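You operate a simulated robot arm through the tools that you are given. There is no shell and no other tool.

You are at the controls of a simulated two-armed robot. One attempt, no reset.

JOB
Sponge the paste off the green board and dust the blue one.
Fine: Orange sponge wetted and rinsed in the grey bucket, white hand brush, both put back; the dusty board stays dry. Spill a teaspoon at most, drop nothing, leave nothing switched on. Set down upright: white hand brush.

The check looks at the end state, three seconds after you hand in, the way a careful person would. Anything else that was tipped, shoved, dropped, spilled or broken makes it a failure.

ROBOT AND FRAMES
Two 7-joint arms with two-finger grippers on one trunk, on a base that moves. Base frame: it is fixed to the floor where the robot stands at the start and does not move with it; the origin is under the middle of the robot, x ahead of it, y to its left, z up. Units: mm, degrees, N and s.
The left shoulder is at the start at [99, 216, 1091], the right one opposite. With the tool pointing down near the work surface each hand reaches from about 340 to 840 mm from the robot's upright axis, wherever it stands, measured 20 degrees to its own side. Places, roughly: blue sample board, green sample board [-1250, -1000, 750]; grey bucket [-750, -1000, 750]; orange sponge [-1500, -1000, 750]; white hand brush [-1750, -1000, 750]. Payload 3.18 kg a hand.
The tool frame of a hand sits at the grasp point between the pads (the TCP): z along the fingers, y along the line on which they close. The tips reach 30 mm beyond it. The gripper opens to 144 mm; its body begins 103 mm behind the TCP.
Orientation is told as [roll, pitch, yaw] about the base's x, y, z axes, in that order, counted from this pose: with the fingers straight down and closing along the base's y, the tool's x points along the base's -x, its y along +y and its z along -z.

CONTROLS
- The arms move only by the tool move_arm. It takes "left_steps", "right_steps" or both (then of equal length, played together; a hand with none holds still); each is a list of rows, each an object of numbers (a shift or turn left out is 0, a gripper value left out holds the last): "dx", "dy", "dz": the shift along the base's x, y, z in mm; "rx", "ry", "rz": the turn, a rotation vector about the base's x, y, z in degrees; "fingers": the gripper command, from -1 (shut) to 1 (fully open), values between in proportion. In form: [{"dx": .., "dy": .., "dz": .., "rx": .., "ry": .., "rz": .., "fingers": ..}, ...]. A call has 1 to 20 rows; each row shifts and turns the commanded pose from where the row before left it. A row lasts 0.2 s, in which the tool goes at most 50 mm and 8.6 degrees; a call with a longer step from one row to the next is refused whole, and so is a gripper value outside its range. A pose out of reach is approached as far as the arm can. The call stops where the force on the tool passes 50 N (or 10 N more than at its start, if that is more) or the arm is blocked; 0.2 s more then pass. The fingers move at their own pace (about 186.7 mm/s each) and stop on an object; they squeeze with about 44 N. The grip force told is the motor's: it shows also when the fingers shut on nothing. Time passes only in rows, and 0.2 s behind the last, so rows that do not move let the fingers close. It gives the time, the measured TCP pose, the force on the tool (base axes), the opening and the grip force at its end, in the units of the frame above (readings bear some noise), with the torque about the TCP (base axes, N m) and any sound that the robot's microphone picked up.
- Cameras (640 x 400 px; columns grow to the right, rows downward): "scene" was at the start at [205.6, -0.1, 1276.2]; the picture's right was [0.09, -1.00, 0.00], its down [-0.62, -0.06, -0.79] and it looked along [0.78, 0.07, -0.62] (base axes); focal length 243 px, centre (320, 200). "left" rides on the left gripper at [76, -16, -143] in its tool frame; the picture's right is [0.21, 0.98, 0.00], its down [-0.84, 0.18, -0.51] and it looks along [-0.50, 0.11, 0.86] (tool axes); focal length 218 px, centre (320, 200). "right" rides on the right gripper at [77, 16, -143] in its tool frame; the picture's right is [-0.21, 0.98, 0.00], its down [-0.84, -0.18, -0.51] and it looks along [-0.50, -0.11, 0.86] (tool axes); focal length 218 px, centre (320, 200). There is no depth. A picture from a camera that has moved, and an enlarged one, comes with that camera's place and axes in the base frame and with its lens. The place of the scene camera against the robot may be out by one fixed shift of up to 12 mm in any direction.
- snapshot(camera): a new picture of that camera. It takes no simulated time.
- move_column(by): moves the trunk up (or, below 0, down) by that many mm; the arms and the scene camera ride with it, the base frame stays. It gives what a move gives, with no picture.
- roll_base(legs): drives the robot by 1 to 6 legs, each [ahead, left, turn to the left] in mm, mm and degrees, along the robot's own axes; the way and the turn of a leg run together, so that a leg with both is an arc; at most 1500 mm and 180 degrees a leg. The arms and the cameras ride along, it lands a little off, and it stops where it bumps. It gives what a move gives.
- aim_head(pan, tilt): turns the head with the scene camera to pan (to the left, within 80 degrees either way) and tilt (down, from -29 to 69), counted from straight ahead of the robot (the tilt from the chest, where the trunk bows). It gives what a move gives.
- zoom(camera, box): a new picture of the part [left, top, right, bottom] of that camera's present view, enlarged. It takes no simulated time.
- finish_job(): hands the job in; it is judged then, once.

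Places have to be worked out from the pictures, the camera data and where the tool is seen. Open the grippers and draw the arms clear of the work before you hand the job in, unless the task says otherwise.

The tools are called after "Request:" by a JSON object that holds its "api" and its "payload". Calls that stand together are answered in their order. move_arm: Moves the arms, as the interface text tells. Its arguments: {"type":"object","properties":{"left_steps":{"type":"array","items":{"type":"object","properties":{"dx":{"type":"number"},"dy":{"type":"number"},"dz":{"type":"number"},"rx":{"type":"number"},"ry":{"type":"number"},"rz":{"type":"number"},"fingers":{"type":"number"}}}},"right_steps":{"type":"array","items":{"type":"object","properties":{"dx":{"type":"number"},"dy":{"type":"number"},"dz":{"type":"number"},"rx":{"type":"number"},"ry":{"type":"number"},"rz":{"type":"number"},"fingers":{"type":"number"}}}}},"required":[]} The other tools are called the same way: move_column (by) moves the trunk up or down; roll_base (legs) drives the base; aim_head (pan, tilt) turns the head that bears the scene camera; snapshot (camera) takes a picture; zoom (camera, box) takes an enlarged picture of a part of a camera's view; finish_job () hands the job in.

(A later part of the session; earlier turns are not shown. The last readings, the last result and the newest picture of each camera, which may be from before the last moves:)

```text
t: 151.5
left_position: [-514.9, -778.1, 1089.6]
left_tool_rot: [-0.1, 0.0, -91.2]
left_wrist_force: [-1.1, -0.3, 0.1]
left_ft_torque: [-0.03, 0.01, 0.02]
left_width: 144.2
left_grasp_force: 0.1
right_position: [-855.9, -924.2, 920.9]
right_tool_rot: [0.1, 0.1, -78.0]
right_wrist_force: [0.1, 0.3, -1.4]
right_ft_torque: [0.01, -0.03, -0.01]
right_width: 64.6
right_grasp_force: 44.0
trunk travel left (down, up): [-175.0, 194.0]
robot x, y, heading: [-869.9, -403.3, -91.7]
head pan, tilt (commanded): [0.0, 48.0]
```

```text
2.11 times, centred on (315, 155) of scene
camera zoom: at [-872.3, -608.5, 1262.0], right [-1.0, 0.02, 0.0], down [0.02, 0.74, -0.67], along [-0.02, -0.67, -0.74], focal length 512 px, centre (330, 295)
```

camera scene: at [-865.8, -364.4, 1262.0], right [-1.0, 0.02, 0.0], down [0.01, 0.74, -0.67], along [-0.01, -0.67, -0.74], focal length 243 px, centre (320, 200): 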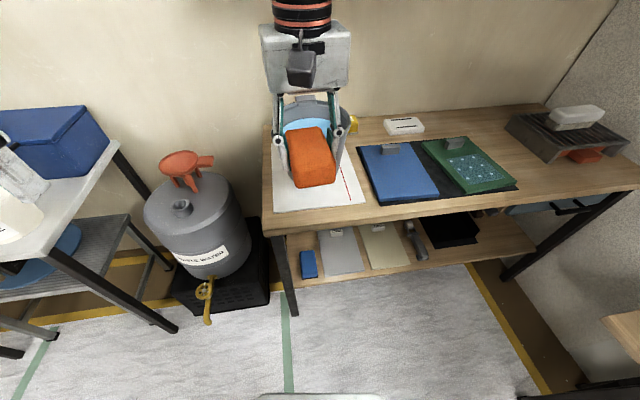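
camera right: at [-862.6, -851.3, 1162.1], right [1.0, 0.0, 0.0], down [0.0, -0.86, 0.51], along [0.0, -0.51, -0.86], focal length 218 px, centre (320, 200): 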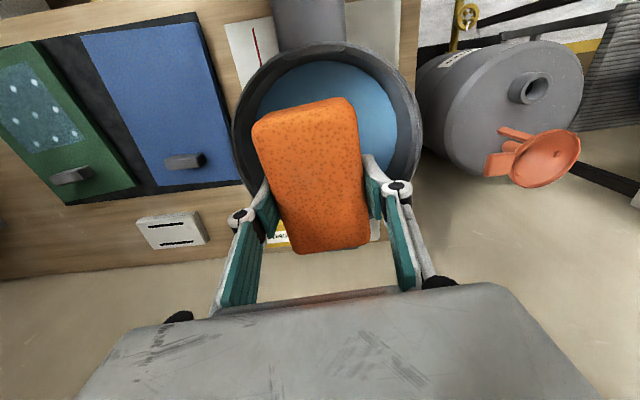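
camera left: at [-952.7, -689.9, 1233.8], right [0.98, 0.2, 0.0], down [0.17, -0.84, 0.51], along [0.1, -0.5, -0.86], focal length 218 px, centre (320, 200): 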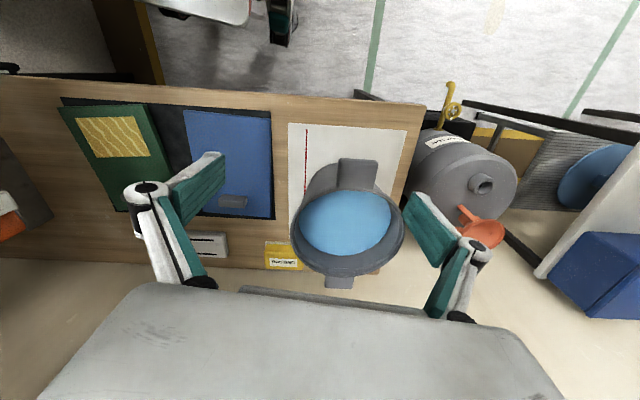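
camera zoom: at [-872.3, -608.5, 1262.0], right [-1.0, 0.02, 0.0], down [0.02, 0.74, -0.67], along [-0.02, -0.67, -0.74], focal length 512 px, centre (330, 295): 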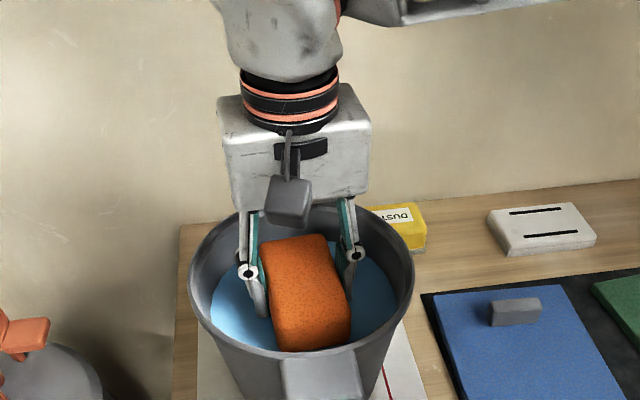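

Rinsed and still held square. I raise it above the rim with full squeeze, wait a few seconds for drops to fall, and check.

Request:
{"api": "move_arm", "payload": {"right_steps": [{}, {}, {}, {}, {}, {"dz": 20}, {"dz": 25}, {"dz": 25}, {"dz": 27}, {}, {}, {}, {}, {}, {}]}}

Request:
{"api": "zoom", "payload": {"camera": "scene", "box": [230, 60, 400, 250]}}

Request:
{"api": "zoom", "payload": {"camera": "left", "box": [0, 60, 240, 270]}}

```text
t: 154.7
left_position: [-515.3, -777.5, 1091.0]
left_tool_rot: [-0.1, 0.0, -91.2]
left_wrist_force: [-0.4, -0.2, 0.2]
left_ft_torque: [0.0, -0.01, -0.03]
left_width: 144.2
left_grasp_force: 0.0
right_position: [-858.4, -922.1, 1018.0]
right_tool_rot: [0.0, 0.0, -77.9]
right_wrist_force: [-0.4, -0.3, -0.1]
right_ft_torque: [0.0, 0.01, -0.02]
right_width: 64.7
right_grasp_force: 43.8
trunk travel left (down, up): [-175.0, 194.0]
robot x, y, heading: [-871.2, -403.6, -91.4]
head pan, tilt (commanded): [0.0, 48.0]
```

```text
2.11 times, centred on (315, 155) of scene
camera zoom: at [-872.3, -608.5, 1262.0], right [-1.0, 0.02, 0.0], down [0.02, 0.74, -0.67], along [-0.02, -0.67, -0.74], focal length 512 px, centre (330, 295)
```

zoom: 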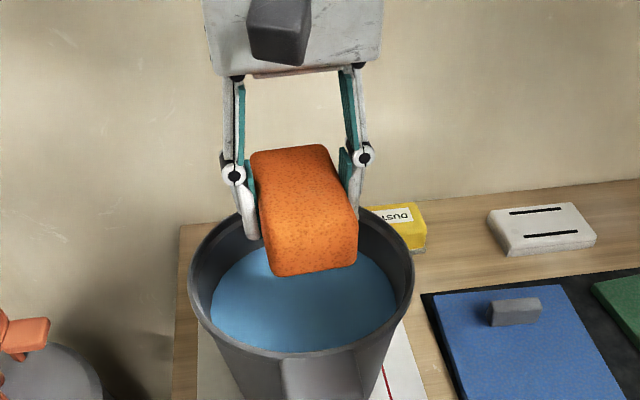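

```text
1.90 times, centred on (120, 165) of left
camera zoom: at [-528.9, -701.4, 1233.8], right [0.98, 0.19, 0.0], down [0.16, -0.85, 0.51], along [0.09, -0.5, -0.86], focal length 416 px, centre (701, 267)
```

zoom: 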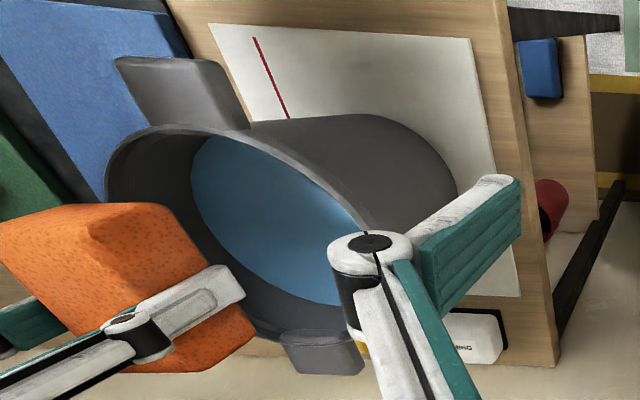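

No drops. I go round again the same way (back, right, forward) for a second wipe over the wet film.

Request:
{"api": "roll_base", "payload": {"legs": [[-240, 0, 0], [0, -430, 0]]}}

Request:
{"api": "move_arm", "payload": {"right_steps": [{"dx": -30}, {"dx": -35}, {}]}}

Request:
{"api": "snapshot", "payload": {"camera": "scene"}}

```text
t: 160.4
left_position: [-940.5, -526.2, 1090.1]
left_tool_rot: [-0.1, 0.0, -90.8]
left_wrist_force: [0.0, -0.5, -0.7]
left_ft_torque: [-0.03, 0.02, 0.03]
left_width: 144.0
left_grasp_force: 0.0
right_position: [-1281.8, -672.0, 1017.0]
right_tool_rot: [-0.1, 0.1, -77.5]
right_wrist_force: [0.2, 0.3, -0.7]
right_ft_torque: [0.03, -0.03, 0.01]
right_width: 64.5
right_grasp_force: 43.6
trunk travel left (down, up): [-175.0, 194.0]
robot x, y, heading: [-1297.6, -152.1, -91.3]
head pan, tilt (commanded): [0.0, 48.0]
```

```text
t: 161.2
left_position: [-939.2, -525.0, 1089.9]
left_tool_rot: [-0.2, 0.0, -90.8]
left_wrist_force: [-0.1, 0.0, 0.9]
left_ft_torque: [0.02, 0.02, -0.01]
left_width: 144.3
left_grasp_force: 0.0
right_position: [-1346.7, -673.0, 1020.9]
right_tool_rot: [-0.2, 0.1, -77.4]
right_wrist_force: [-0.9, -0.3, -0.7]
right_ft_torque: [0.0, 0.0, 0.03]
right_width: 64.7
right_grasp_force: 44.2
trunk travel left (down, up): [-175.0, 194.0]
robot x, y, heading: [-1296.6, -153.3, -90.9]
head pan, tilt (commanded): [0.0, 48.0]
```

```text
taken
camera scene: at [-1298.2, -358.2, 1262.0], right [-1.0, 0.02, 0.0], down [0.01, 0.74, -0.67], along [-0.01, -0.67, -0.74], focal length 243 px, centre (320, 200)
```

scene: 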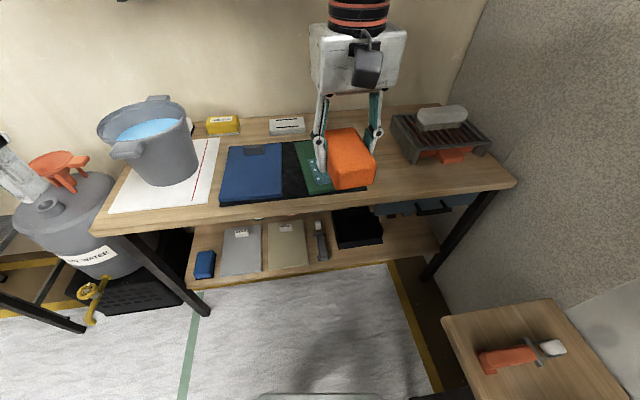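

Request:
{"api": "roll_base", "payload": {"legs": [[240, 0, 0]]}}

Request:
{"api": "snapshot", "payload": {"camera": "right"}}

Request:
{"api": "zoom", "payload": {"camera": "left", "box": [0, 70, 180, 230]}}

Request:
{"api": "zoom", "payload": {"camera": "scene", "box": [260, 130, 430, 290]}}

```text
t: 163.0
left_position: [-945.8, -759.3, 1089.8]
left_tool_rot: [-0.1, 0.0, -90.9]
left_wrist_force: [0.0, -0.4, -0.1]
left_ft_torque: [0.03, -0.02, -0.02]
left_width: 144.1
left_grasp_force: 0.1
right_position: [-1351.4, -906.4, 1019.9]
right_tool_rot: [-0.1, 0.2, -77.7]
right_wrist_force: [-0.1, -0.6, -0.1]
right_ft_torque: [0.04, 0.01, -0.04]
right_width: 64.4
right_grasp_force: 44.0
trunk travel left (down, up): [-175.0, 194.0]
robot x, y, heading: [-1301.7, -385.6, -90.9]
head pan, tilt (commanded): [0.0, 48.0]
```

```text
taken
camera right: at [-1352.4, -827.6, 1163.3], right [1.0, 0.01, 0.0], down [0.01, -0.86, 0.51], along [0.0, -0.51, -0.86], focal length 218 px, centre (320, 200)
```

right: 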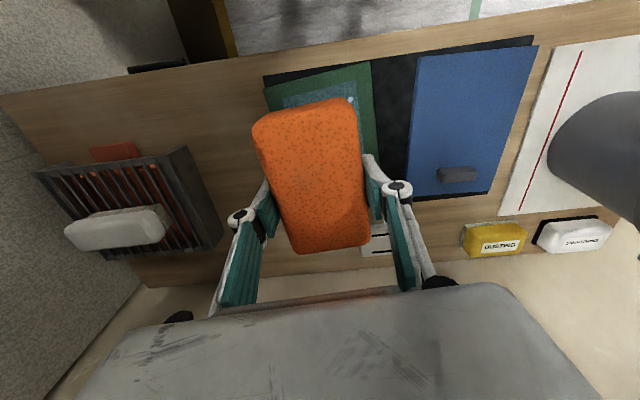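

```text
2.50 times, centred on (90, 150) of left
camera zoom: at [-959.7, -682.1, 1233.8], right [0.98, 0.19, 0.0], down [0.17, -0.85, 0.51], along [0.1, -0.5, -0.86], focal length 546 px, centre (895, 325)
```

zoom: 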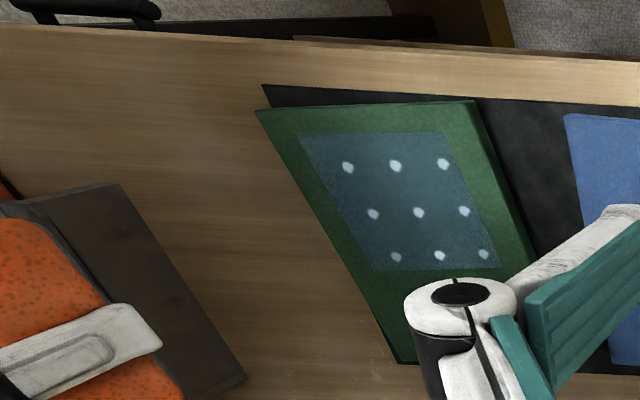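

```text
2.50 times, centred on (345, 210) of scene
camera zoom: at [-1303.6, -590.7, 1262.0], right [-1.0, 0.02, 0.0], down [0.01, 0.74, -0.67], along [-0.01, -0.67, -0.74], focal length 609 px, centre (258, 175)
```

zoom: 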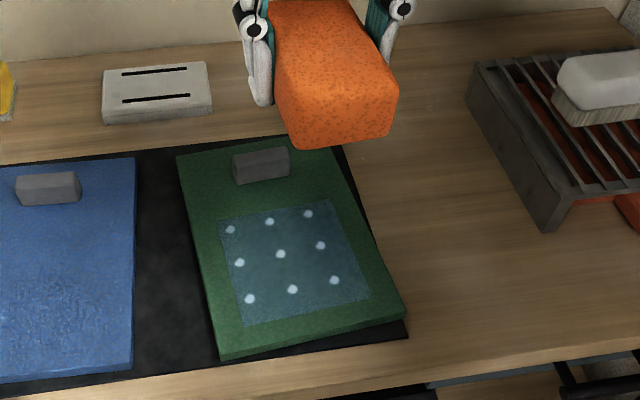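

The film is unchanged. I position the sponge at the right end of the patch again and lower to contact for a light second wipe.

Request:
{"api": "move_arm", "payload": {"right_steps": [{"dx": -25, "dy": -2}, {"dx": -25, "dy": -3}, {"dz": -45}, {"dz": -45}, {"dz": -45}, {"dz": -40}, {"dz": -20}, {"dz": -10}, {"dz": -3}, {}]}}

Request:
{"api": "move_arm", "payload": {"right_steps": [{"dz": -2}, {}]}}

```text
t: 165.2
left_position: [-944.1, -759.2, 1090.7]
left_tool_rot: [-0.1, -0.1, -90.9]
left_wrist_force: [-0.7, 0.2, -1.1]
left_ft_torque: [0.0, -0.01, 0.0]
left_width: 144.0
left_grasp_force: 0.1
right_position: [-1401.8, -910.1, 809.8]
right_tool_rot: [0.0, 0.1, -77.6]
right_wrist_force: [-0.3, 0.7, -0.3]
right_ft_torque: [-0.02, 0.01, 0.01]
right_width: 64.7
right_grasp_force: 43.8
trunk travel left (down, up): [-175.0, 194.0]
robot x, y, heading: [-1301.4, -388.1, -91.2]
head pan, tilt (commanded): [0.0, 48.0]
```

```text
t: 165.8
left_position: [-944.8, -757.7, 1090.5]
left_tool_rot: [-0.1, -0.1, -90.9]
left_wrist_force: [0.2, -0.6, -0.2]
left_ft_torque: [0.0, -0.01, 0.0]
left_width: 144.0
left_grasp_force: 0.1
right_position: [-1401.5, -908.8, 810.1]
right_tool_rot: [-0.1, -0.2, -77.5]
right_wrist_force: [2.5, -0.9, 9.5]
right_ft_torque: [0.44, -0.04, -0.06]
right_width: 64.9
right_grasp_force: 44.0
trunk travel left (down, up): [-175.0, 194.0]
robot x, y, heading: [-1302.0, -386.3, -91.3]
head pan, tilt (commanded): [0.0, 48.0]
```

Light contact, about 10 N. I wipe across with a very slight rise per row to keep the force moderate.

Request:
{"api": "move_arm", "payload": {"right_steps": [{"dx": 11.7, "dy": 2.7}, {"dx": 11.7, "dy": 2.7}, {"dx": 11.7, "dy": 2.7, "dz": 0.1}, {"dx": 11.7, "dy": 2.7, "dz": 0.1}, {"dx": 11.7, "dy": 2.7, "dz": 0.1}, {"dx": 11.7, "dy": 2.7, "dz": 0.1}, {"dx": 11.7, "dy": 2.7, "dz": 0.1}, {"dx": 11.7, "dy": 2.7, "dz": 0.1}, {"dx": 11.7, "dy": 2.7}, {"dx": 11.7, "dy": 2.7}]}}

Request:
{"api": "zoom", "payload": {"camera": "scene", "box": [260, 130, 430, 290]}}

Request:
{"api": "snapshot", "payload": {"camera": "right"}}

```text
t: 168.0
left_position: [-945.1, -757.3, 1089.7]
left_tool_rot: [-0.1, -0.1, -90.9]
left_wrist_force: [0.1, -0.7, 0.3]
left_ft_torque: [-0.04, 0.01, 0.0]
left_width: 143.8
left_grasp_force: 0.1
right_position: [-1284.9, -881.8, 809.8]
right_tool_rot: [0.0, 0.1, -77.6]
right_wrist_force: [-6.7, -0.2, 10.9]
right_ft_torque: [-0.22, 0.36, -0.14]
right_width: 64.4
right_grasp_force: 44.1
trunk travel left (down, up): [-175.0, 194.0]
robot x, y, heading: [-1298.9, -384.8, -91.1]
head pan, tilt (commanded): [0.0, 48.0]
```

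```text
2.50 times, centred on (345, 210) of scene
camera zoom: at [-1304.0, -589.6, 1262.0], right [-1.0, 0.02, 0.0], down [0.01, 0.74, -0.67], along [-0.01, -0.67, -0.74], focal length 609 px, centre (258, 175)
```

zoom: 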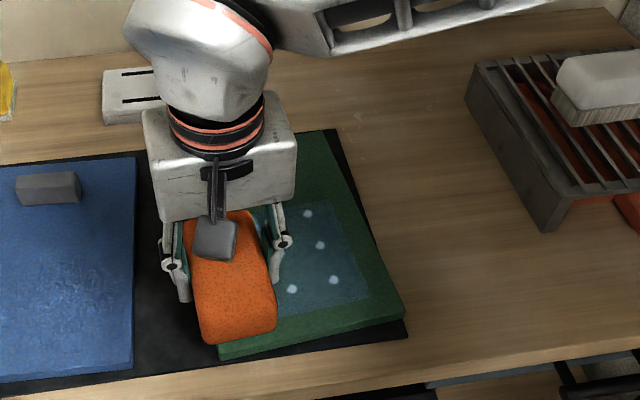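

```text
taken
camera right: at [-1284.6, -803.8, 953.8], right [1.0, 0.01, 0.0], down [0.01, -0.86, 0.51], along [0.0, -0.51, -0.86], focal length 218 px, centre (320, 200)
```

right: 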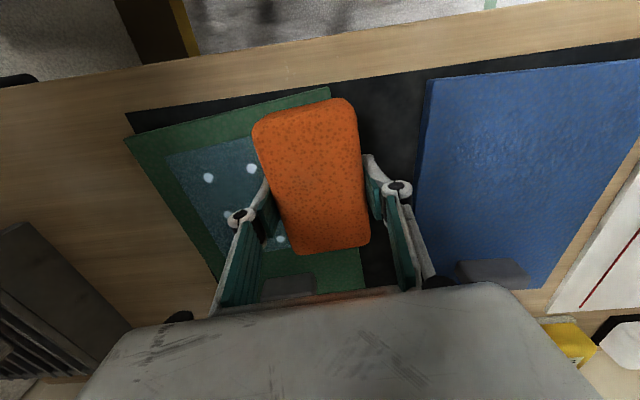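

The wet film stays — it is simply the damp surface left by a wet sponge. I wipe back once, lift off and look closely for any paste left.

Request:
{"api": "move_arm", "payload": {"right_steps": [{"dx": -11.7, "dy": -2.7}, {"dx": -11.7, "dy": -2.7}, {"dx": -11.7, "dy": -2.7}, {"dx": -11.7, "dy": -2.7}, {"dx": -11.7, "dy": -2.7}, {"dx": -11.7, "dy": -2.7}, {"dx": -11.7, "dy": -2.7}, {"dx": -11.7, "dy": -2.7}, {"dx": -11.7, "dy": -2.7}, {"dx": -11.7, "dy": -2.7}]}}

Request:
{"api": "move_arm", "payload": {"right_steps": [{"dz": 20}, {"dz": 40}, {"dz": 45, "dx": 10}, {"dz": 40, "dx": 20}, {"dz": 35, "dx": 20}, {"dz": 30}, {}]}}

Request:
{"api": "zoom", "payload": {"camera": "left", "box": [60, 80, 160, 180]}}

Request:
{"api": "zoom", "payload": {"camera": "scene", "box": [290, 180, 390, 280]}}

```text
t: 170.2
left_position: [-944.6, -758.6, 1089.9]
left_tool_rot: [-0.1, -0.1, -90.8]
left_wrist_force: [-0.1, -0.5, -0.2]
left_ft_torque: [-0.02, 0.03, 0.01]
left_width: 144.0
left_grasp_force: 0.0
right_position: [-1403.4, -910.8, 809.8]
right_tool_rot: [0.0, 0.1, -77.6]
right_wrist_force: [3.0, 0.7, 7.4]
right_ft_torque: [0.07, -0.18, -0.05]
right_width: 64.8
right_grasp_force: 44.1
trunk travel left (down, up): [-175.0, 194.0]
robot x, y, heading: [-1307.0, -386.9, -91.3]
head pan, tilt (commanded): [0.0, 48.0]
```

```text
t: 171.8
left_position: [-944.0, -759.5, 1090.8]
left_tool_rot: [0.0, 0.1, -91.0]
left_wrist_force: [0.3, 0.0, 0.2]
left_ft_torque: [-0.02, 0.03, -0.02]
left_width: 144.1
left_grasp_force: 0.1
right_position: [-1353.3, -909.5, 1020.8]
right_tool_rot: [0.0, 0.1, -77.6]
right_wrist_force: [0.2, 0.1, -0.6]
right_ft_torque: [0.03, 0.0, -0.03]
right_width: 64.8
right_grasp_force: 43.7
trunk travel left (down, up): [-175.0, 194.0]
robot x, y, heading: [-1305.7, -386.4, -91.1]
head pan, tilt (commanded): [0.0, 48.0]
```

```text
4.00 times, centred on (110, 130) of left
camera zoom: at [-959.6, -682.1, 1233.5], right [0.98, 0.19, 0.0], down [0.17, -0.85, 0.51], along [0.1, -0.5, -0.86], focal length 873 px, centre (1160, 480)
```

zoom: 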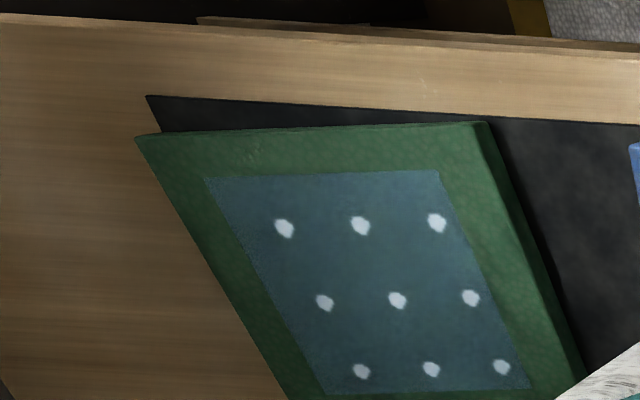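

```text
4.00 times, centred on (340, 230) of scene
camera zoom: at [-1303.5, -590.7, 1261.8], right [-1.0, 0.02, 0.0], down [0.01, 0.74, -0.67], along [-0.01, -0.67, -0.74], focal length 974 px, centre (240, 80)
```

zoom: 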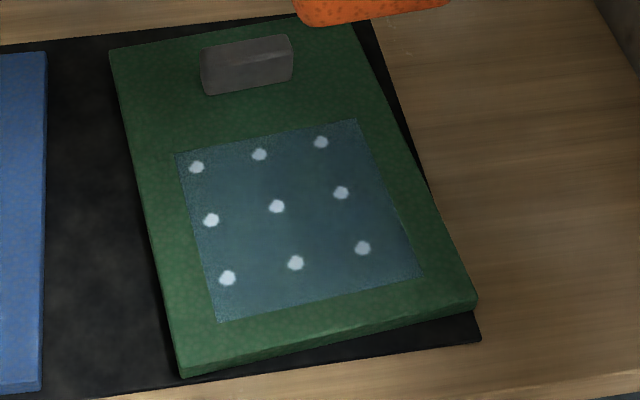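

No paste is left, only dampness. For good measure I'll give the sponge one final rinse before putting it back; I back off and check the floor and bench front for any drips on the way.

Request:
{"api": "roll_base", "payload": {"legs": [[-245, 0, 0]]}}

Request:
{"api": "move_arm", "payload": {"right_steps": [{"dx": 32, "dy": -6}, {"dx": 33, "dy": -6}, {}]}}

Request:
{"api": "snapshot", "payload": {"camera": "scene"}}

Request:
{"api": "zoom", "payload": {"camera": "scene", "box": [180, 200, 440, 400]}}

Request:
{"api": "snapshot", "payload": {"camera": "right"}}

Request:
{"api": "snapshot", "payload": {"camera": "left"}}

```text
t: 173.6
left_position: [-941.7, -517.0, 1089.8]
left_tool_rot: [-0.1, 0.0, -91.2]
left_wrist_force: [0.5, 0.9, -0.3]
left_ft_torque: [-0.03, -0.03, -0.01]
left_width: 143.9
left_grasp_force: 0.0
right_position: [-1352.2, -667.6, 1020.8]
right_tool_rot: [-0.1, -0.1, -77.8]
right_wrist_force: [-0.1, 0.3, -0.8]
right_ft_torque: [-0.04, 0.02, 0.02]
right_width: 64.7
right_grasp_force: 44.0
trunk travel left (down, up): [-175.0, 194.0]
robot x, y, heading: [-1294.3, -143.0, -91.3]
head pan, tilt (commanded): [0.0, 48.0]
```

```text
t: 174.4
left_position: [-942.2, -517.7, 1090.3]
left_tool_rot: [-0.1, 0.0, -91.2]
left_wrist_force: [0.0, -0.1, 0.7]
left_ft_torque: [-0.02, 0.0, 0.0]
left_width: 144.1
left_grasp_force: 0.0
right_position: [-1283.2, -679.7, 1017.9]
right_tool_rot: [0.0, 0.2, -77.8]
right_wrist_force: [0.1, 0.2, 0.0]
right_ft_torque: [0.01, -0.04, 0.03]
right_width: 64.4
right_grasp_force: 44.1
trunk travel left (down, up): [-175.0, 194.0]
robot x, y, heading: [-1297.0, -139.4, -91.4]
head pan, tilt (commanded): [0.0, 48.0]
```

```text
taken
camera scene: at [-1299.6, -347.5, 1262.1], right [-1.0, 0.02, 0.0], down [0.02, 0.74, -0.67], along [-0.02, -0.67, -0.74], focal length 243 px, centre (320, 200)
```

scene: 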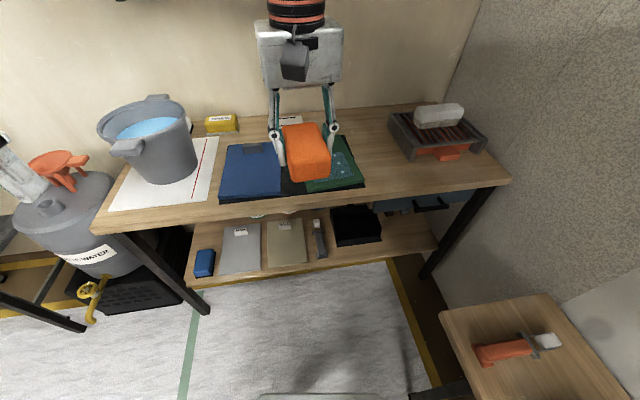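

```text
2.00 times, centred on (310, 300) of scene
camera zoom: at [-1299.6, -347.5, 1262.1], right [-1.0, 0.02, 0.0], down [0.02, 0.74, -0.67], along [-0.02, -0.67, -0.74], focal length 487 px, centre (340, 0)
```

zoom: 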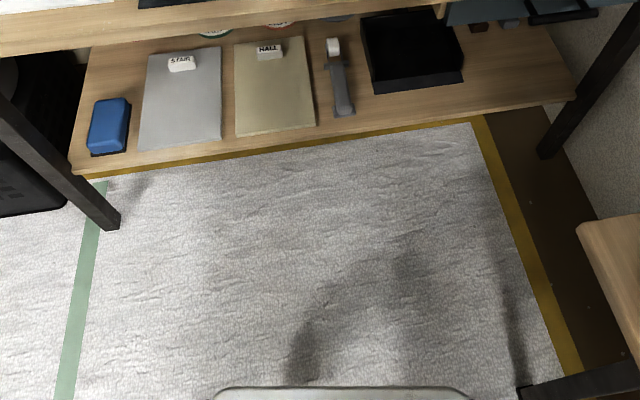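

```text
taken
camera right: at [-1283.3, -602.2, 1163.3], right [1.0, 0.0, 0.0], down [0.0, -0.86, 0.51], along [0.0, -0.51, -0.86], focal length 218 px, centre (320, 200)
```

right: 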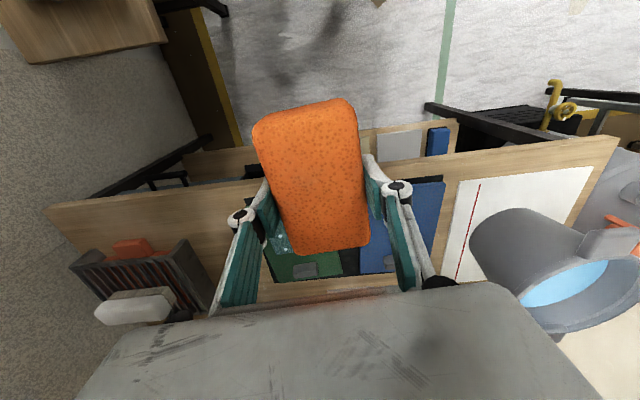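

```text
taken
camera left: at [-956.1, -440.4, 1233.9], right [0.98, 0.19, 0.0], down [0.16, -0.85, 0.51], along [0.09, -0.5, -0.86], focal length 218 px, centre (320, 200)
```

left: 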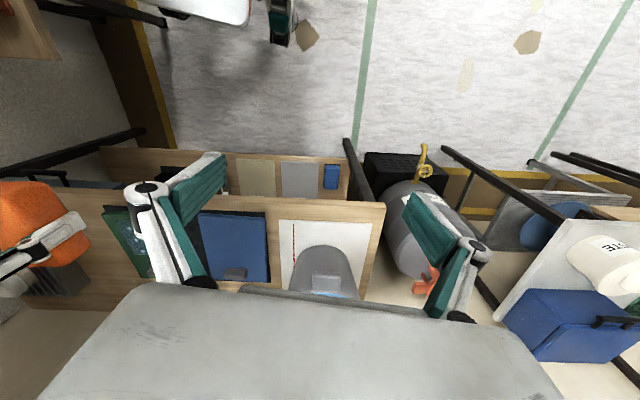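

Floor and bench show no drips. I go on left and forward to the bucket for the final rinse.

Request:
{"api": "roll_base", "payload": {"legs": [[0, 430, 0]]}}

Request:
{"api": "roll_base", "payload": {"legs": [[242, 0, 0]]}}

Request:
{"api": "snapshot", "payload": {"camera": "right"}}

Request:
{"api": "zoom", "payload": {"camera": "scene", "box": [200, 60, 400, 270]}}

```text
t: 178.7
left_position: [-509.6, -527.1, 1089.6]
left_tool_rot: [-0.1, 0.0, -91.2]
left_wrist_force: [0.2, -0.3, -0.5]
left_ft_torque: [0.03, 0.02, 0.02]
left_width: 143.9
left_grasp_force: 0.0
right_position: [-850.0, -690.0, 1019.1]
right_tool_rot: [0.0, 0.0, -77.9]
right_wrist_force: [-1.0, -0.7, 0.5]
right_ft_torque: [0.01, 0.02, 0.03]
right_width: 64.5
right_grasp_force: 43.9
trunk travel left (down, up): [-175.0, 194.0]
robot x, y, heading: [-865.3, -151.9, -91.2]
head pan, tilt (commanded): [0.0, 48.0]
```

```text
t: 180.5
left_position: [-513.5, -768.2, 1090.1]
left_tool_rot: [-0.1, 0.1, -91.1]
left_wrist_force: [0.2, -1.3, 0.0]
left_ft_torque: [0.03, -0.02, -0.02]
left_width: 144.2
left_grasp_force: 0.0
right_position: [-854.6, -931.8, 1019.2]
right_tool_rot: [0.0, 0.2, -77.6]
right_wrist_force: [0.8, 0.3, -0.5]
right_ft_torque: [-0.01, -0.01, 0.0]
right_width: 64.7
right_grasp_force: 44.0
trunk travel left (down, up): [-175.0, 194.0]
robot x, y, heading: [-869.4, -399.0, -91.1]
head pan, tilt (commanded): [0.0, 48.0]
```

```text
taken
camera right: at [-855.2, -854.3, 1163.2], right [1.0, 0.01, 0.0], down [0.0, -0.86, 0.51], along [0.0, -0.51, -0.86], focal length 218 px, centre (320, 200)
```

right: 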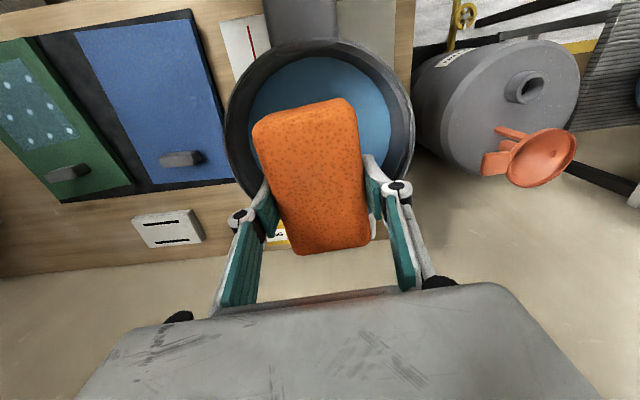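

```text
1.90 times, centred on (300, 165) of scene
camera zoom: at [-872.2, -599.9, 1262.0], right [-1.0, 0.02, 0.0], down [0.02, 0.74, -0.67], along [-0.01, -0.67, -0.74], focal length 464 px, centre (358, 267)
```

zoom: 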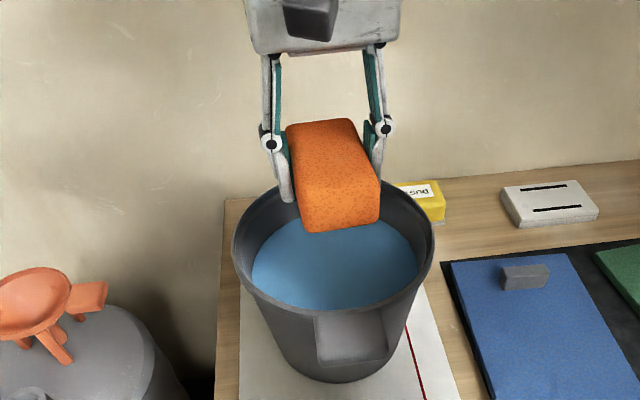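

I trim 8 mm nearer, and repeat the dip, swish and squeeze cycle exactly as before.

Request:
{"api": "move_arm", "payload": {"right_steps": [{"dy": 8}, {"dz": -25}, {"dz": -25}, {"dz": -20}, {"dz": -12}, {"dz": -10}, {"dz": -10}, {"dz": -8}, {"dz": -8}, {"dz": -8}, {"dz": -8}, {"dz": -8}, {"dz": -6}, {}]}}

Request:
{"api": "move_arm", "payload": {"right_steps": [{"dx": 8}, {"dx": -8}, {"dx": -8}, {"dx": 8}, {"fingers": -0.11}, {}, {}, {"fingers": -0.3}, {}, {}, {"dy": 6}, {"dy": -6}, {"fingers": -0.11}, {}, {}, {"fingers": -0.3}, {}, {}, {"fingers": -1}]}}

Request:
{"api": "move_arm", "payload": {"right_steps": [{"dz": 6}, {"dz": 6}, {"dz": 8}, {"dz": 8}, {"dz": 8}, {"dz": 8}, {"dz": 8}, {}, {}, {}, {}, {}, {}, {}, {}, {}, {}]}}

Request:
{"api": "zoom", "payload": {"camera": "right", "box": [150, 20, 490, 310]}}

```text
t: 183.5
left_position: [-514.3, -767.9, 1089.8]
left_tool_rot: [-0.1, -0.1, -91.1]
left_wrist_force: [-0.2, 0.3, 0.8]
left_ft_torque: [0.02, -0.01, 0.01]
left_width: 143.9
left_grasp_force: 0.0
right_position: [-856.5, -922.9, 871.2]
right_tool_rot: [-0.1, 0.0, -77.6]
right_wrist_force: [-0.5, 0.1, -0.5]
right_ft_torque: [0.01, 0.0, 0.01]
right_width: 64.4
right_grasp_force: 44.2
trunk travel left (down, up): [-175.0, 194.0]
robot x, y, heading: [-869.6, -394.2, -91.0]
head pan, tilt (commanded): [0.0, 48.0]
```

```text
t: 187.5
left_position: [-514.2, -768.5, 1089.9]
left_tool_rot: [-0.1, 0.0, -91.0]
left_wrist_force: [0.4, 0.5, -0.2]
left_ft_torque: [0.02, 0.0, -0.02]
left_width: 144.2
left_grasp_force: 0.1
right_position: [-854.2, -924.7, 870.4]
right_tool_rot: [0.1, 0.1, -77.6]
right_wrist_force: [0.0, -0.4, 0.0]
right_ft_torque: [0.03, -0.02, -0.03]
right_width: 64.5
right_grasp_force: 44.1
trunk travel left (down, up): [-175.0, 194.0]
robot x, y, heading: [-871.6, -394.2, -91.3]
head pan, tilt (commanded): [0.0, 48.0]
```

```text
t: 191.1
left_position: [-513.6, -767.8, 1090.6]
left_tool_rot: [-0.1, 0.1, -91.0]
left_wrist_force: [0.3, 0.5, 0.0]
left_ft_torque: [0.01, 0.03, -0.02]
left_width: 144.0
left_grasp_force: 0.0
right_position: [-856.0, -923.1, 923.9]
right_tool_rot: [0.0, 0.1, -77.7]
right_wrist_force: [0.6, 0.8, 0.5]
right_ft_torque: [-0.04, -0.04, -0.03]
right_width: 64.7
right_grasp_force: 43.9
trunk travel left (down, up): [-175.0, 194.0]
robot x, y, heading: [-869.2, -394.1, -91.0]
head pan, tilt (commanded): [0.0, 48.0]
```

```text
1.38 times, centred on (320, 165) of right
camera zoom: at [-855.6, -845.9, 1068.3], right [1.0, 0.01, 0.0], down [0.0, -0.86, 0.51], along [0.0, -0.51, -0.86], focal length 301 px, centre (320, 248)
```

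zoom: 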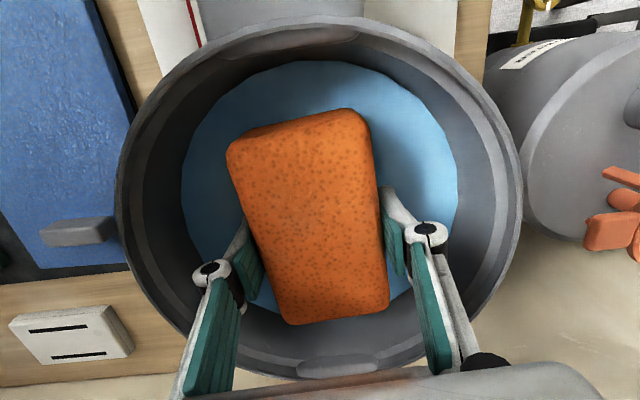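

Held square, wrung over the water. I raise it, wait once more, then take it round to its own place: back, right, arm out to the right, then forward.

Request:
{"api": "move_arm", "payload": {"right_steps": [{"dz": 20}, {"dz": 25}, {"dz": 25}, {"dz": 25}, {}, {}, {}, {}, {}, {}, {}, {}, {}, {}]}}

Request:
{"api": "zoom", "payload": {"camera": "scene", "box": [200, 60, 400, 270]}}

Request:
{"api": "roll_base", "payload": {"legs": [[-245, 0, 0], [0, -430, 0]]}}

```text
t: 194.1
left_position: [-515.2, -770.1, 1090.5]
left_tool_rot: [-0.1, 0.1, -91.0]
left_wrist_force: [0.4, 0.3, -0.7]
left_ft_torque: [-0.02, 0.02, -0.02]
left_width: 144.2
left_grasp_force: 0.1
right_position: [-855.0, -925.3, 1018.8]
right_tool_rot: [0.0, 0.1, -77.7]
right_wrist_force: [-1.0, 0.1, 0.3]
right_ft_torque: [0.02, 0.01, 0.01]
right_width: 64.5
right_grasp_force: 44.2
trunk travel left (down, up): [-175.0, 194.0]
robot x, y, heading: [-869.2, -393.6, -91.3]
head pan, tilt (commanded): [0.0, 48.0]
```

```text
1.90 times, centred on (300, 165) of scene
camera zoom: at [-872.2, -599.3, 1262.0], right [-1.0, 0.02, 0.0], down [0.02, 0.74, -0.67], along [-0.01, -0.67, -0.74], focal length 464 px, centre (358, 267)
```

zoom: 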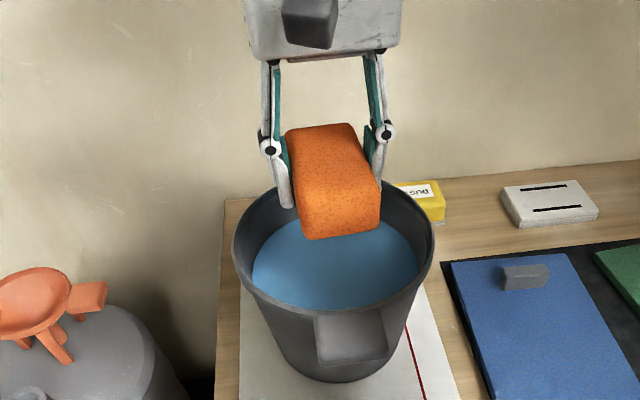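

```text
t: 199.9
left_position: [-951.5, -514.9, 1090.6]
left_tool_rot: [-0.1, 0.0, -91.8]
left_wrist_force: [1.3, -0.7, 0.5]
left_ft_torque: [-0.03, 0.03, -0.01]
left_width: 144.0
left_grasp_force: 0.1
right_position: [-1294.6, -664.8, 1019.8]
right_tool_rot: [0.1, 0.2, -78.6]
right_wrist_force: [0.0, -0.6, 0.4]
right_ft_torque: [-0.01, 0.01, -0.01]
right_width: 64.3
right_grasp_force: 43.7
trunk travel left (down, up): [-175.0, 194.0]
robot x, y, heading: [-1300.3, -132.7, -92.1]
head pan, tilt (commanded): [0.0, 48.0]
```

I move the sponge out to the right (over the floor side, beside the boards), turn it back to its resting angle, and drive forward.

Request:
{"api": "move_arm", "payload": {"right_steps": [{"dx": -42}, {"dx": -42}, {"dx": -42}, {"dx": -42, "rz": -1.5}, {"dx": -40, "rz": -1.5}, {}]}}

Request:
{"api": "roll_base", "payload": {"legs": [[245, 0, 0]]}}

Request:
{"api": "aim_head", "payload": {"pan": -15, "tilt": 45}}

Request:
{"api": "snapshot", "payload": {"camera": "scene"}}

Request:
{"api": "snapshot", "payload": {"camera": "right"}}

```text
t: 201.3
left_position: [-949.9, -514.8, 1090.4]
left_tool_rot: [0.0, 0.0, -91.8]
left_wrist_force: [0.6, 0.0, -0.4]
left_ft_torque: [0.02, 0.01, 0.01]
left_width: 144.1
left_grasp_force: 0.0
right_position: [-1502.0, -666.9, 1019.5]
right_tool_rot: [0.0, 0.0, -81.4]
right_wrist_force: [0.5, 0.2, 0.2]
right_ft_torque: [0.01, 0.02, -0.01]
right_width: 64.6
right_grasp_force: 43.6
trunk travel left (down, up): [-175.0, 194.0]
robot x, y, heading: [-1302.4, -136.3, -91.9]
head pan, tilt (commanded): [0.0, 48.0]
```

```text
t: 203.1
left_position: [-957.9, -759.3, 1089.1]
left_tool_rot: [-0.1, 0.0, -91.6]
left_wrist_force: [0.9, 0.4, 0.3]
left_ft_torque: [0.02, 0.01, 0.01]
left_width: 144.0
left_grasp_force: 0.1
right_position: [-1507.7, -915.2, 1019.7]
right_tool_rot: [0.0, 0.1, -81.3]
right_wrist_force: [-0.2, -0.5, -0.2]
right_ft_torque: [0.04, -0.03, -0.03]
right_width: 64.6
right_grasp_force: 44.0
trunk travel left (down, up): [-175.0, 194.0]
robot x, y, heading: [-1308.7, -379.3, -92.0]
head pan, tilt (commanded): [0.0, 48.0]
```

```text
t: 203.8
left_position: [-956.7, -758.1, 1090.5]
left_tool_rot: [0.0, -0.1, -91.6]
left_wrist_force: [0.7, -0.5, -0.2]
left_ft_torque: [-0.01, 0.0, -0.03]
left_width: 143.9
left_grasp_force: 0.1
right_position: [-1509.1, -912.8, 1019.2]
right_tool_rot: [0.0, 0.1, -81.3]
right_wrist_force: [0.3, 0.0, -0.4]
right_ft_torque: [0.0, -0.03, 0.02]
right_width: 64.7
right_grasp_force: 44.1
trunk travel left (down, up): [-175.0, 194.0]
robot x, y, heading: [-1309.0, -382.3, -91.9]
head pan, tilt (commanded): [-15.0, 45.0]
```

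```text
taken
camera scene: at [-1334.7, -585.1, 1266.3], right [-0.96, 0.29, 0.0], down [0.2, 0.68, -0.71], along [-0.2, -0.68, -0.71], focal length 243 px, centre (320, 200)
```

scene: 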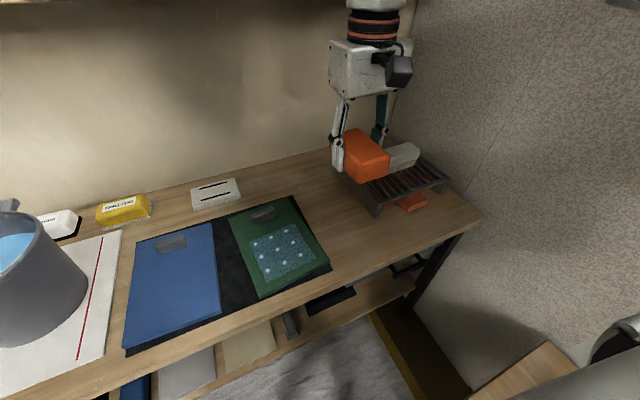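

```text
taken
camera right: at [-1502.7, -836.1, 1163.5], right [1.0, -0.06, 0.0], down [-0.05, -0.86, 0.51], along [-0.03, -0.51, -0.86], focal length 218 px, centre (320, 200)
```

right: 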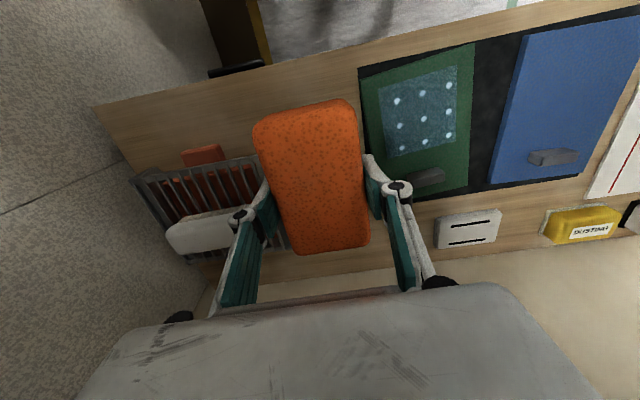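

I line up with the resting place [-1512, -909] and lower the sponge, slowly at the end.

Request:
{"api": "move_arm", "payload": {"right_steps": [{"dx": -3, "dy": 4}, {"dz": -45}, {"dz": -45}, {"dz": -45}, {"dz": -42}, {"dz": -25}, {"dz": -14}, {}]}}

Request:
{"api": "snapshot", "payload": {"camera": "right"}}

Request:
{"api": "zoom", "payload": {"camera": "scene", "box": [280, 130, 440, 270]}}

```text
t: 205.6
left_position: [-956.7, -757.7, 1090.5]
left_tool_rot: [-0.1, -0.1, -91.5]
left_wrist_force: [-0.1, -0.1, -0.8]
left_ft_torque: [0.03, -0.04, 0.0]
left_width: 144.2
left_grasp_force: 0.0
right_position: [-1510.6, -909.1, 803.8]
right_tool_rot: [0.0, 0.0, -81.3]
right_wrist_force: [-0.3, 0.0, -1.4]
right_ft_torque: [0.01, 0.01, 0.0]
right_width: 64.7
right_grasp_force: 43.8
trunk travel left (down, up): [-175.0, 194.0]
robot x, y, heading: [-1307.9, -381.4, -91.9]
head pan, tilt (commanded): [-15.0, 45.0]
```

```text
taken
camera right: at [-1506.7, -831.0, 947.2], right [1.0, -0.06, 0.0], down [-0.05, -0.86, 0.51], along [-0.03, -0.51, -0.86], focal length 218 px, centre (320, 200)
```

right: 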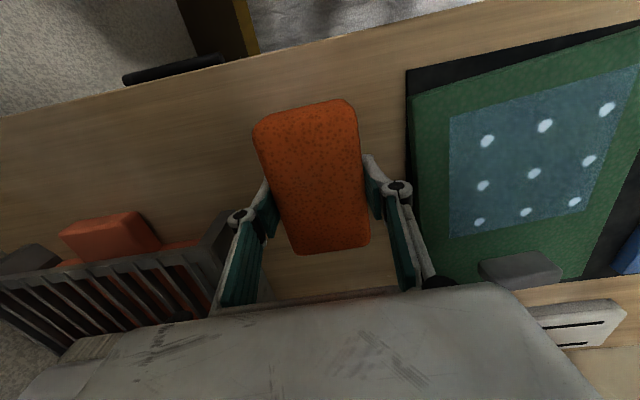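

```text
2.86 times, centred on (360, 200) of scene
camera zoom: at [-1334.8, -585.0, 1266.3], right [-0.96, 0.29, 0.0], down [0.2, 0.68, -0.71], along [-0.2, -0.68, -0.71], focal length 696 px, centre (206, 200)
```

zoom: 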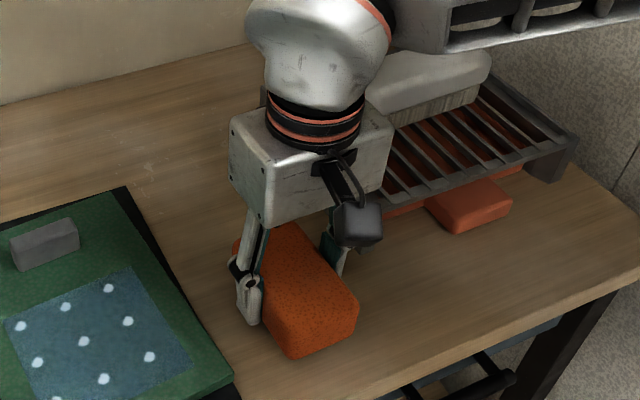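

The sponge is back over its own spot. I lower the last few millimetres until it rests on the bench.

Request:
{"api": "move_arm", "payload": {"right_steps": [{"dz": -5}, {"dz": -3}, {"dz": -2}, {}]}}

Request:
{"api": "move_arm", "payload": {"right_steps": [{"dz": -1}, {"dz": -1}, {}]}}

```text
t: 206.6
left_position: [-958.4, -757.9, 1090.2]
left_tool_rot: [-0.2, -0.1, -91.5]
left_wrist_force: [-0.4, -0.3, -1.2]
left_ft_torque: [0.01, -0.05, 0.02]
left_width: 144.2
left_grasp_force: 0.0
right_position: [-1511.1, -908.1, 793.5]
right_tool_rot: [-0.1, 0.2, -81.3]
right_wrist_force: [0.5, -0.2, -0.8]
right_ft_torque: [-0.02, 0.02, 0.02]
right_width: 64.6
right_grasp_force: 43.9
trunk travel left (down, up): [-175.0, 194.0]
robot x, y, heading: [-1310.8, -381.6, -92.1]
head pan, tilt (commanded): [-15.0, 45.0]
```

```text
t: 207.4
left_position: [-955.6, -758.9, 1091.6]
left_tool_rot: [-0.1, -0.2, -91.5]
left_wrist_force: [0.5, 0.5, 0.2]
left_ft_torque: [0.01, 0.0, 0.0]
left_width: 143.9
left_grasp_force: 0.1
right_position: [-1512.1, -909.1, 791.4]
right_tool_rot: [0.1, 0.1, -81.4]
right_wrist_force: [0.2, 0.5, -1.3]
right_ft_torque: [0.0, 0.01, -0.05]
right_width: 64.5
right_grasp_force: 44.2
trunk travel left (down, up): [-175.0, 194.0]
robot x, y, heading: [-1306.4, -379.4, -91.8]
head pan, tilt (commanded): [-15.0, 45.0]
```

Request:
{"api": "move_arm", "payload": {"right_steps": [{"dz": -1}, {}]}}

Request:
{"api": "move_arm", "payload": {"right_steps": [{"dz": -1}, {}]}}

```text
t: 208.0
left_position: [-958.4, -758.2, 1089.5]
left_tool_rot: [-0.1, -0.2, -91.6]
left_wrist_force: [0.4, 0.2, -0.7]
left_ft_torque: [-0.01, 0.0, 0.01]
left_width: 144.0
left_grasp_force: 0.1
right_position: [-1511.6, -910.2, 791.0]
right_tool_rot: [0.0, 0.1, -81.3]
right_wrist_force: [-0.1, -0.6, 5.8]
right_ft_torque: [0.29, -0.05, -0.03]
right_width: 64.7
right_grasp_force: 43.6
trunk travel left (down, up): [-175.0, 194.0]
robot x, y, heading: [-1309.9, -386.1, -91.8]
head pan, tilt (commanded): [-15.0, 45.0]
```

```text
t: 208.6
left_position: [-956.7, -757.7, 1091.5]
left_tool_rot: [-0.1, -0.1, -91.6]
left_wrist_force: [0.4, -0.5, 0.9]
left_ft_torque: [-0.03, 0.02, 0.0]
left_width: 143.9
left_grasp_force: 0.1
right_position: [-1510.8, -909.5, 791.9]
right_tool_rot: [0.0, -0.2, -81.3]
right_wrist_force: [-1.1, -1.7, 14.1]
right_ft_torque: [0.26, -0.05, -0.04]
right_width: 64.6
right_grasp_force: 43.9
trunk travel left (down, up): [-175.0, 194.0]
robot x, y, heading: [-1310.3, -382.7, -91.7]
head pan, tilt (commanded): [-15.0, 45.0]
```

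The sponge rests on the bench. I ease off 1 mm, open the fingers gently to about 92 mm (clear of the green board) and look.

Request:
{"api": "move_arm", "payload": {"right_steps": [{"dz": 1}, {"fingers": -0.1}, {"fingers": 0.0}, {"fingers": 0.15}, {"fingers": 0.28}, {}]}}

Request:
{"api": "snapshot", "payload": {"camera": "right"}}

Request:
{"api": "zoom", "payload": {"camera": "scene", "box": [280, 130, 440, 270]}}

```text
t: 210.0
left_position: [-956.5, -759.0, 1090.6]
left_tool_rot: [-0.1, -0.1, -91.6]
left_wrist_force: [-0.7, -0.7, 1.6]
left_ft_torque: [-0.02, 0.0, -0.01]
left_width: 144.0
left_grasp_force: 0.0
right_position: [-1511.4, -907.7, 790.1]
right_tool_rot: [0.0, 0.1, -81.3]
right_wrist_force: [-0.4, 0.1, -0.1]
right_ft_torque: [0.02, 0.0, 0.01]
right_width: 92.2
right_grasp_force: 0.1
trunk travel left (down, up): [-175.0, 194.0]
robot x, y, heading: [-1310.2, -384.2, -91.8]
head pan, tilt (commanded): [-15.0, 45.0]
```

```text
taken
camera right: at [-1506.3, -831.0, 934.3], right [1.0, -0.06, 0.0], down [-0.05, -0.86, 0.51], along [-0.03, -0.51, -0.86], focal length 218 px, centre (320, 200)
```

right: 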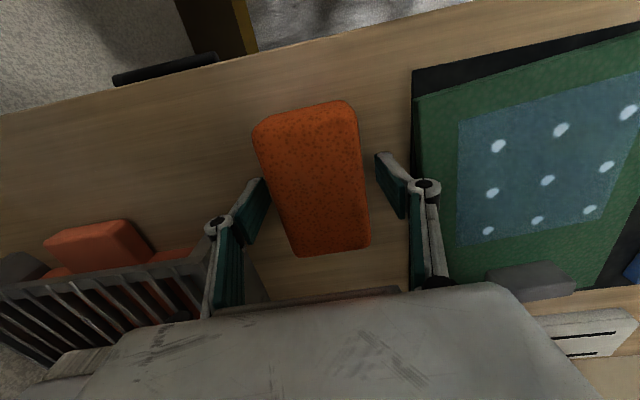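

```text
2.86 times, centred on (360, 200) of scene
camera zoom: at [-1334.8, -585.2, 1266.2], right [-0.96, 0.29, 0.0], down [0.2, 0.68, -0.71], along [-0.2, -0.68, -0.71], focal length 696 px, centre (206, 200)
```

zoom: 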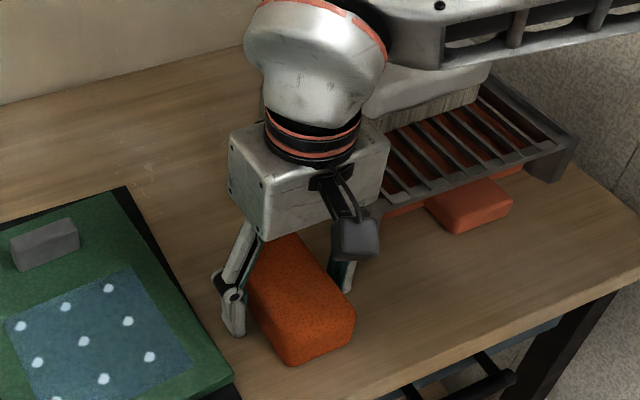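

The sponge sits where it was. I raise the hand clear, and look closely at the green board's edges of the damp area for any paste left.

Request:
{"api": "move_arm", "payload": {"right_steps": [{"dz": 20}, {"dz": 40}, {"dz": 45}, {"dz": 45}, {"dz": 45, "dy": 15}, {"dy": 40}, {"dy": 40}, {"dy": 40}, {}]}}

Request:
{"api": "aim_head", "payload": {"pan": 5, "tilt": 50}}

Request:
{"api": "snapshot", "payload": {"camera": "scene"}}

Request:
{"api": "snapshot", "payload": {"camera": "right"}}

Request:
{"api": "snapshot", "payload": {"camera": "left"}}

```text
t: 212.0
left_position: [-958.2, -759.8, 1089.3]
left_tool_rot: [-0.1, 0.0, -91.6]
left_wrist_force: [0.6, 0.3, -0.2]
left_ft_torque: [0.03, 0.03, 0.02]
left_width: 144.0
left_grasp_force: 0.0
right_position: [-1511.3, -774.9, 985.7]
right_tool_rot: [0.1, 0.1, -81.2]
right_wrist_force: [-1.1, 0.1, -1.1]
right_ft_torque: [0.03, -0.01, 0.01]
right_width: 92.2
right_grasp_force: 0.1
trunk travel left (down, up): [-175.0, 194.0]
robot x, y, heading: [-1311.0, -382.6, -91.7]
head pan, tilt (commanded): [-15.0, 45.0]
```

```text
t: 212.9
left_position: [-956.6, -758.3, 1090.2]
left_tool_rot: [-0.1, -0.2, -91.7]
left_wrist_force: [-1.0, 0.7, -0.6]
left_ft_torque: [-0.05, 0.02, -0.01]
left_width: 144.1
left_grasp_force: 0.1
right_position: [-1511.2, -774.8, 984.7]
right_tool_rot: [0.0, 0.1, -81.3]
right_wrist_force: [0.0, -0.1, 0.3]
right_ft_torque: [0.02, 0.01, -0.03]
right_width: 92.3
right_grasp_force: 0.0
trunk travel left (down, up): [-175.0, 194.0]
robot x, y, heading: [-1309.4, -381.6, -92.0]
head pan, tilt (commanded): [5.0, 50.0]
```

```text
taken
camera scene: at [-1307.0, -584.2, 1259.3], right [-1.0, -0.06, 0.0], down [-0.04, 0.76, -0.64], along [0.04, -0.64, -0.77], focal length 243 px, centre (320, 200)
```

scene: 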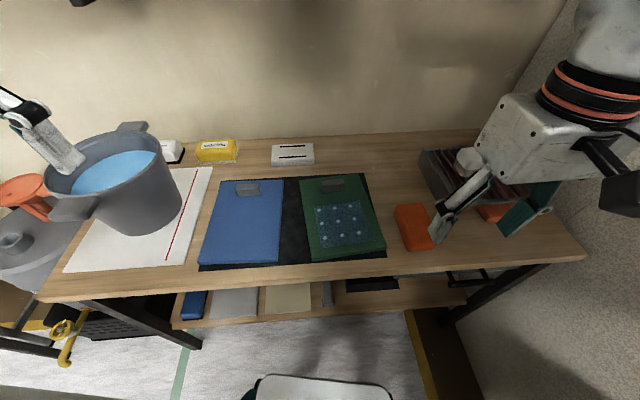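

```text
taken
camera right: at [-1506.3, -697.1, 1129.3], right [1.0, -0.06, 0.0], down [-0.05, -0.86, 0.51], along [-0.03, -0.51, -0.86], focal length 218 px, centre (320, 200)
```

right: 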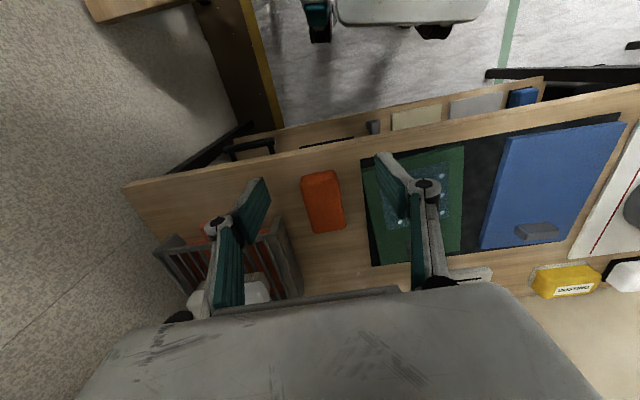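

```text
taken
camera left: at [-971.1, -681.4, 1233.9], right [0.98, 0.18, 0.0], down [0.16, -0.85, 0.51], along [0.09, -0.5, -0.86], focal length 218 px, centre (320, 200)
```

left: 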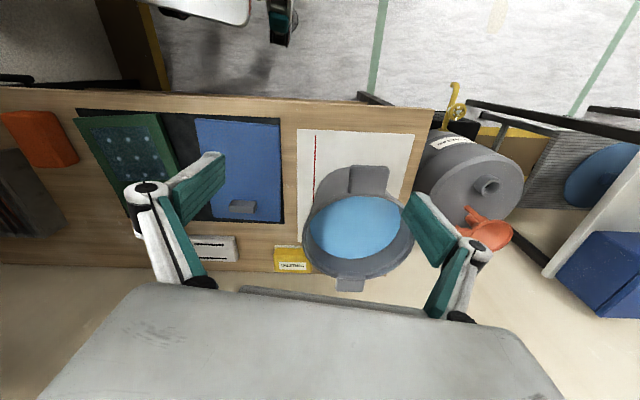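

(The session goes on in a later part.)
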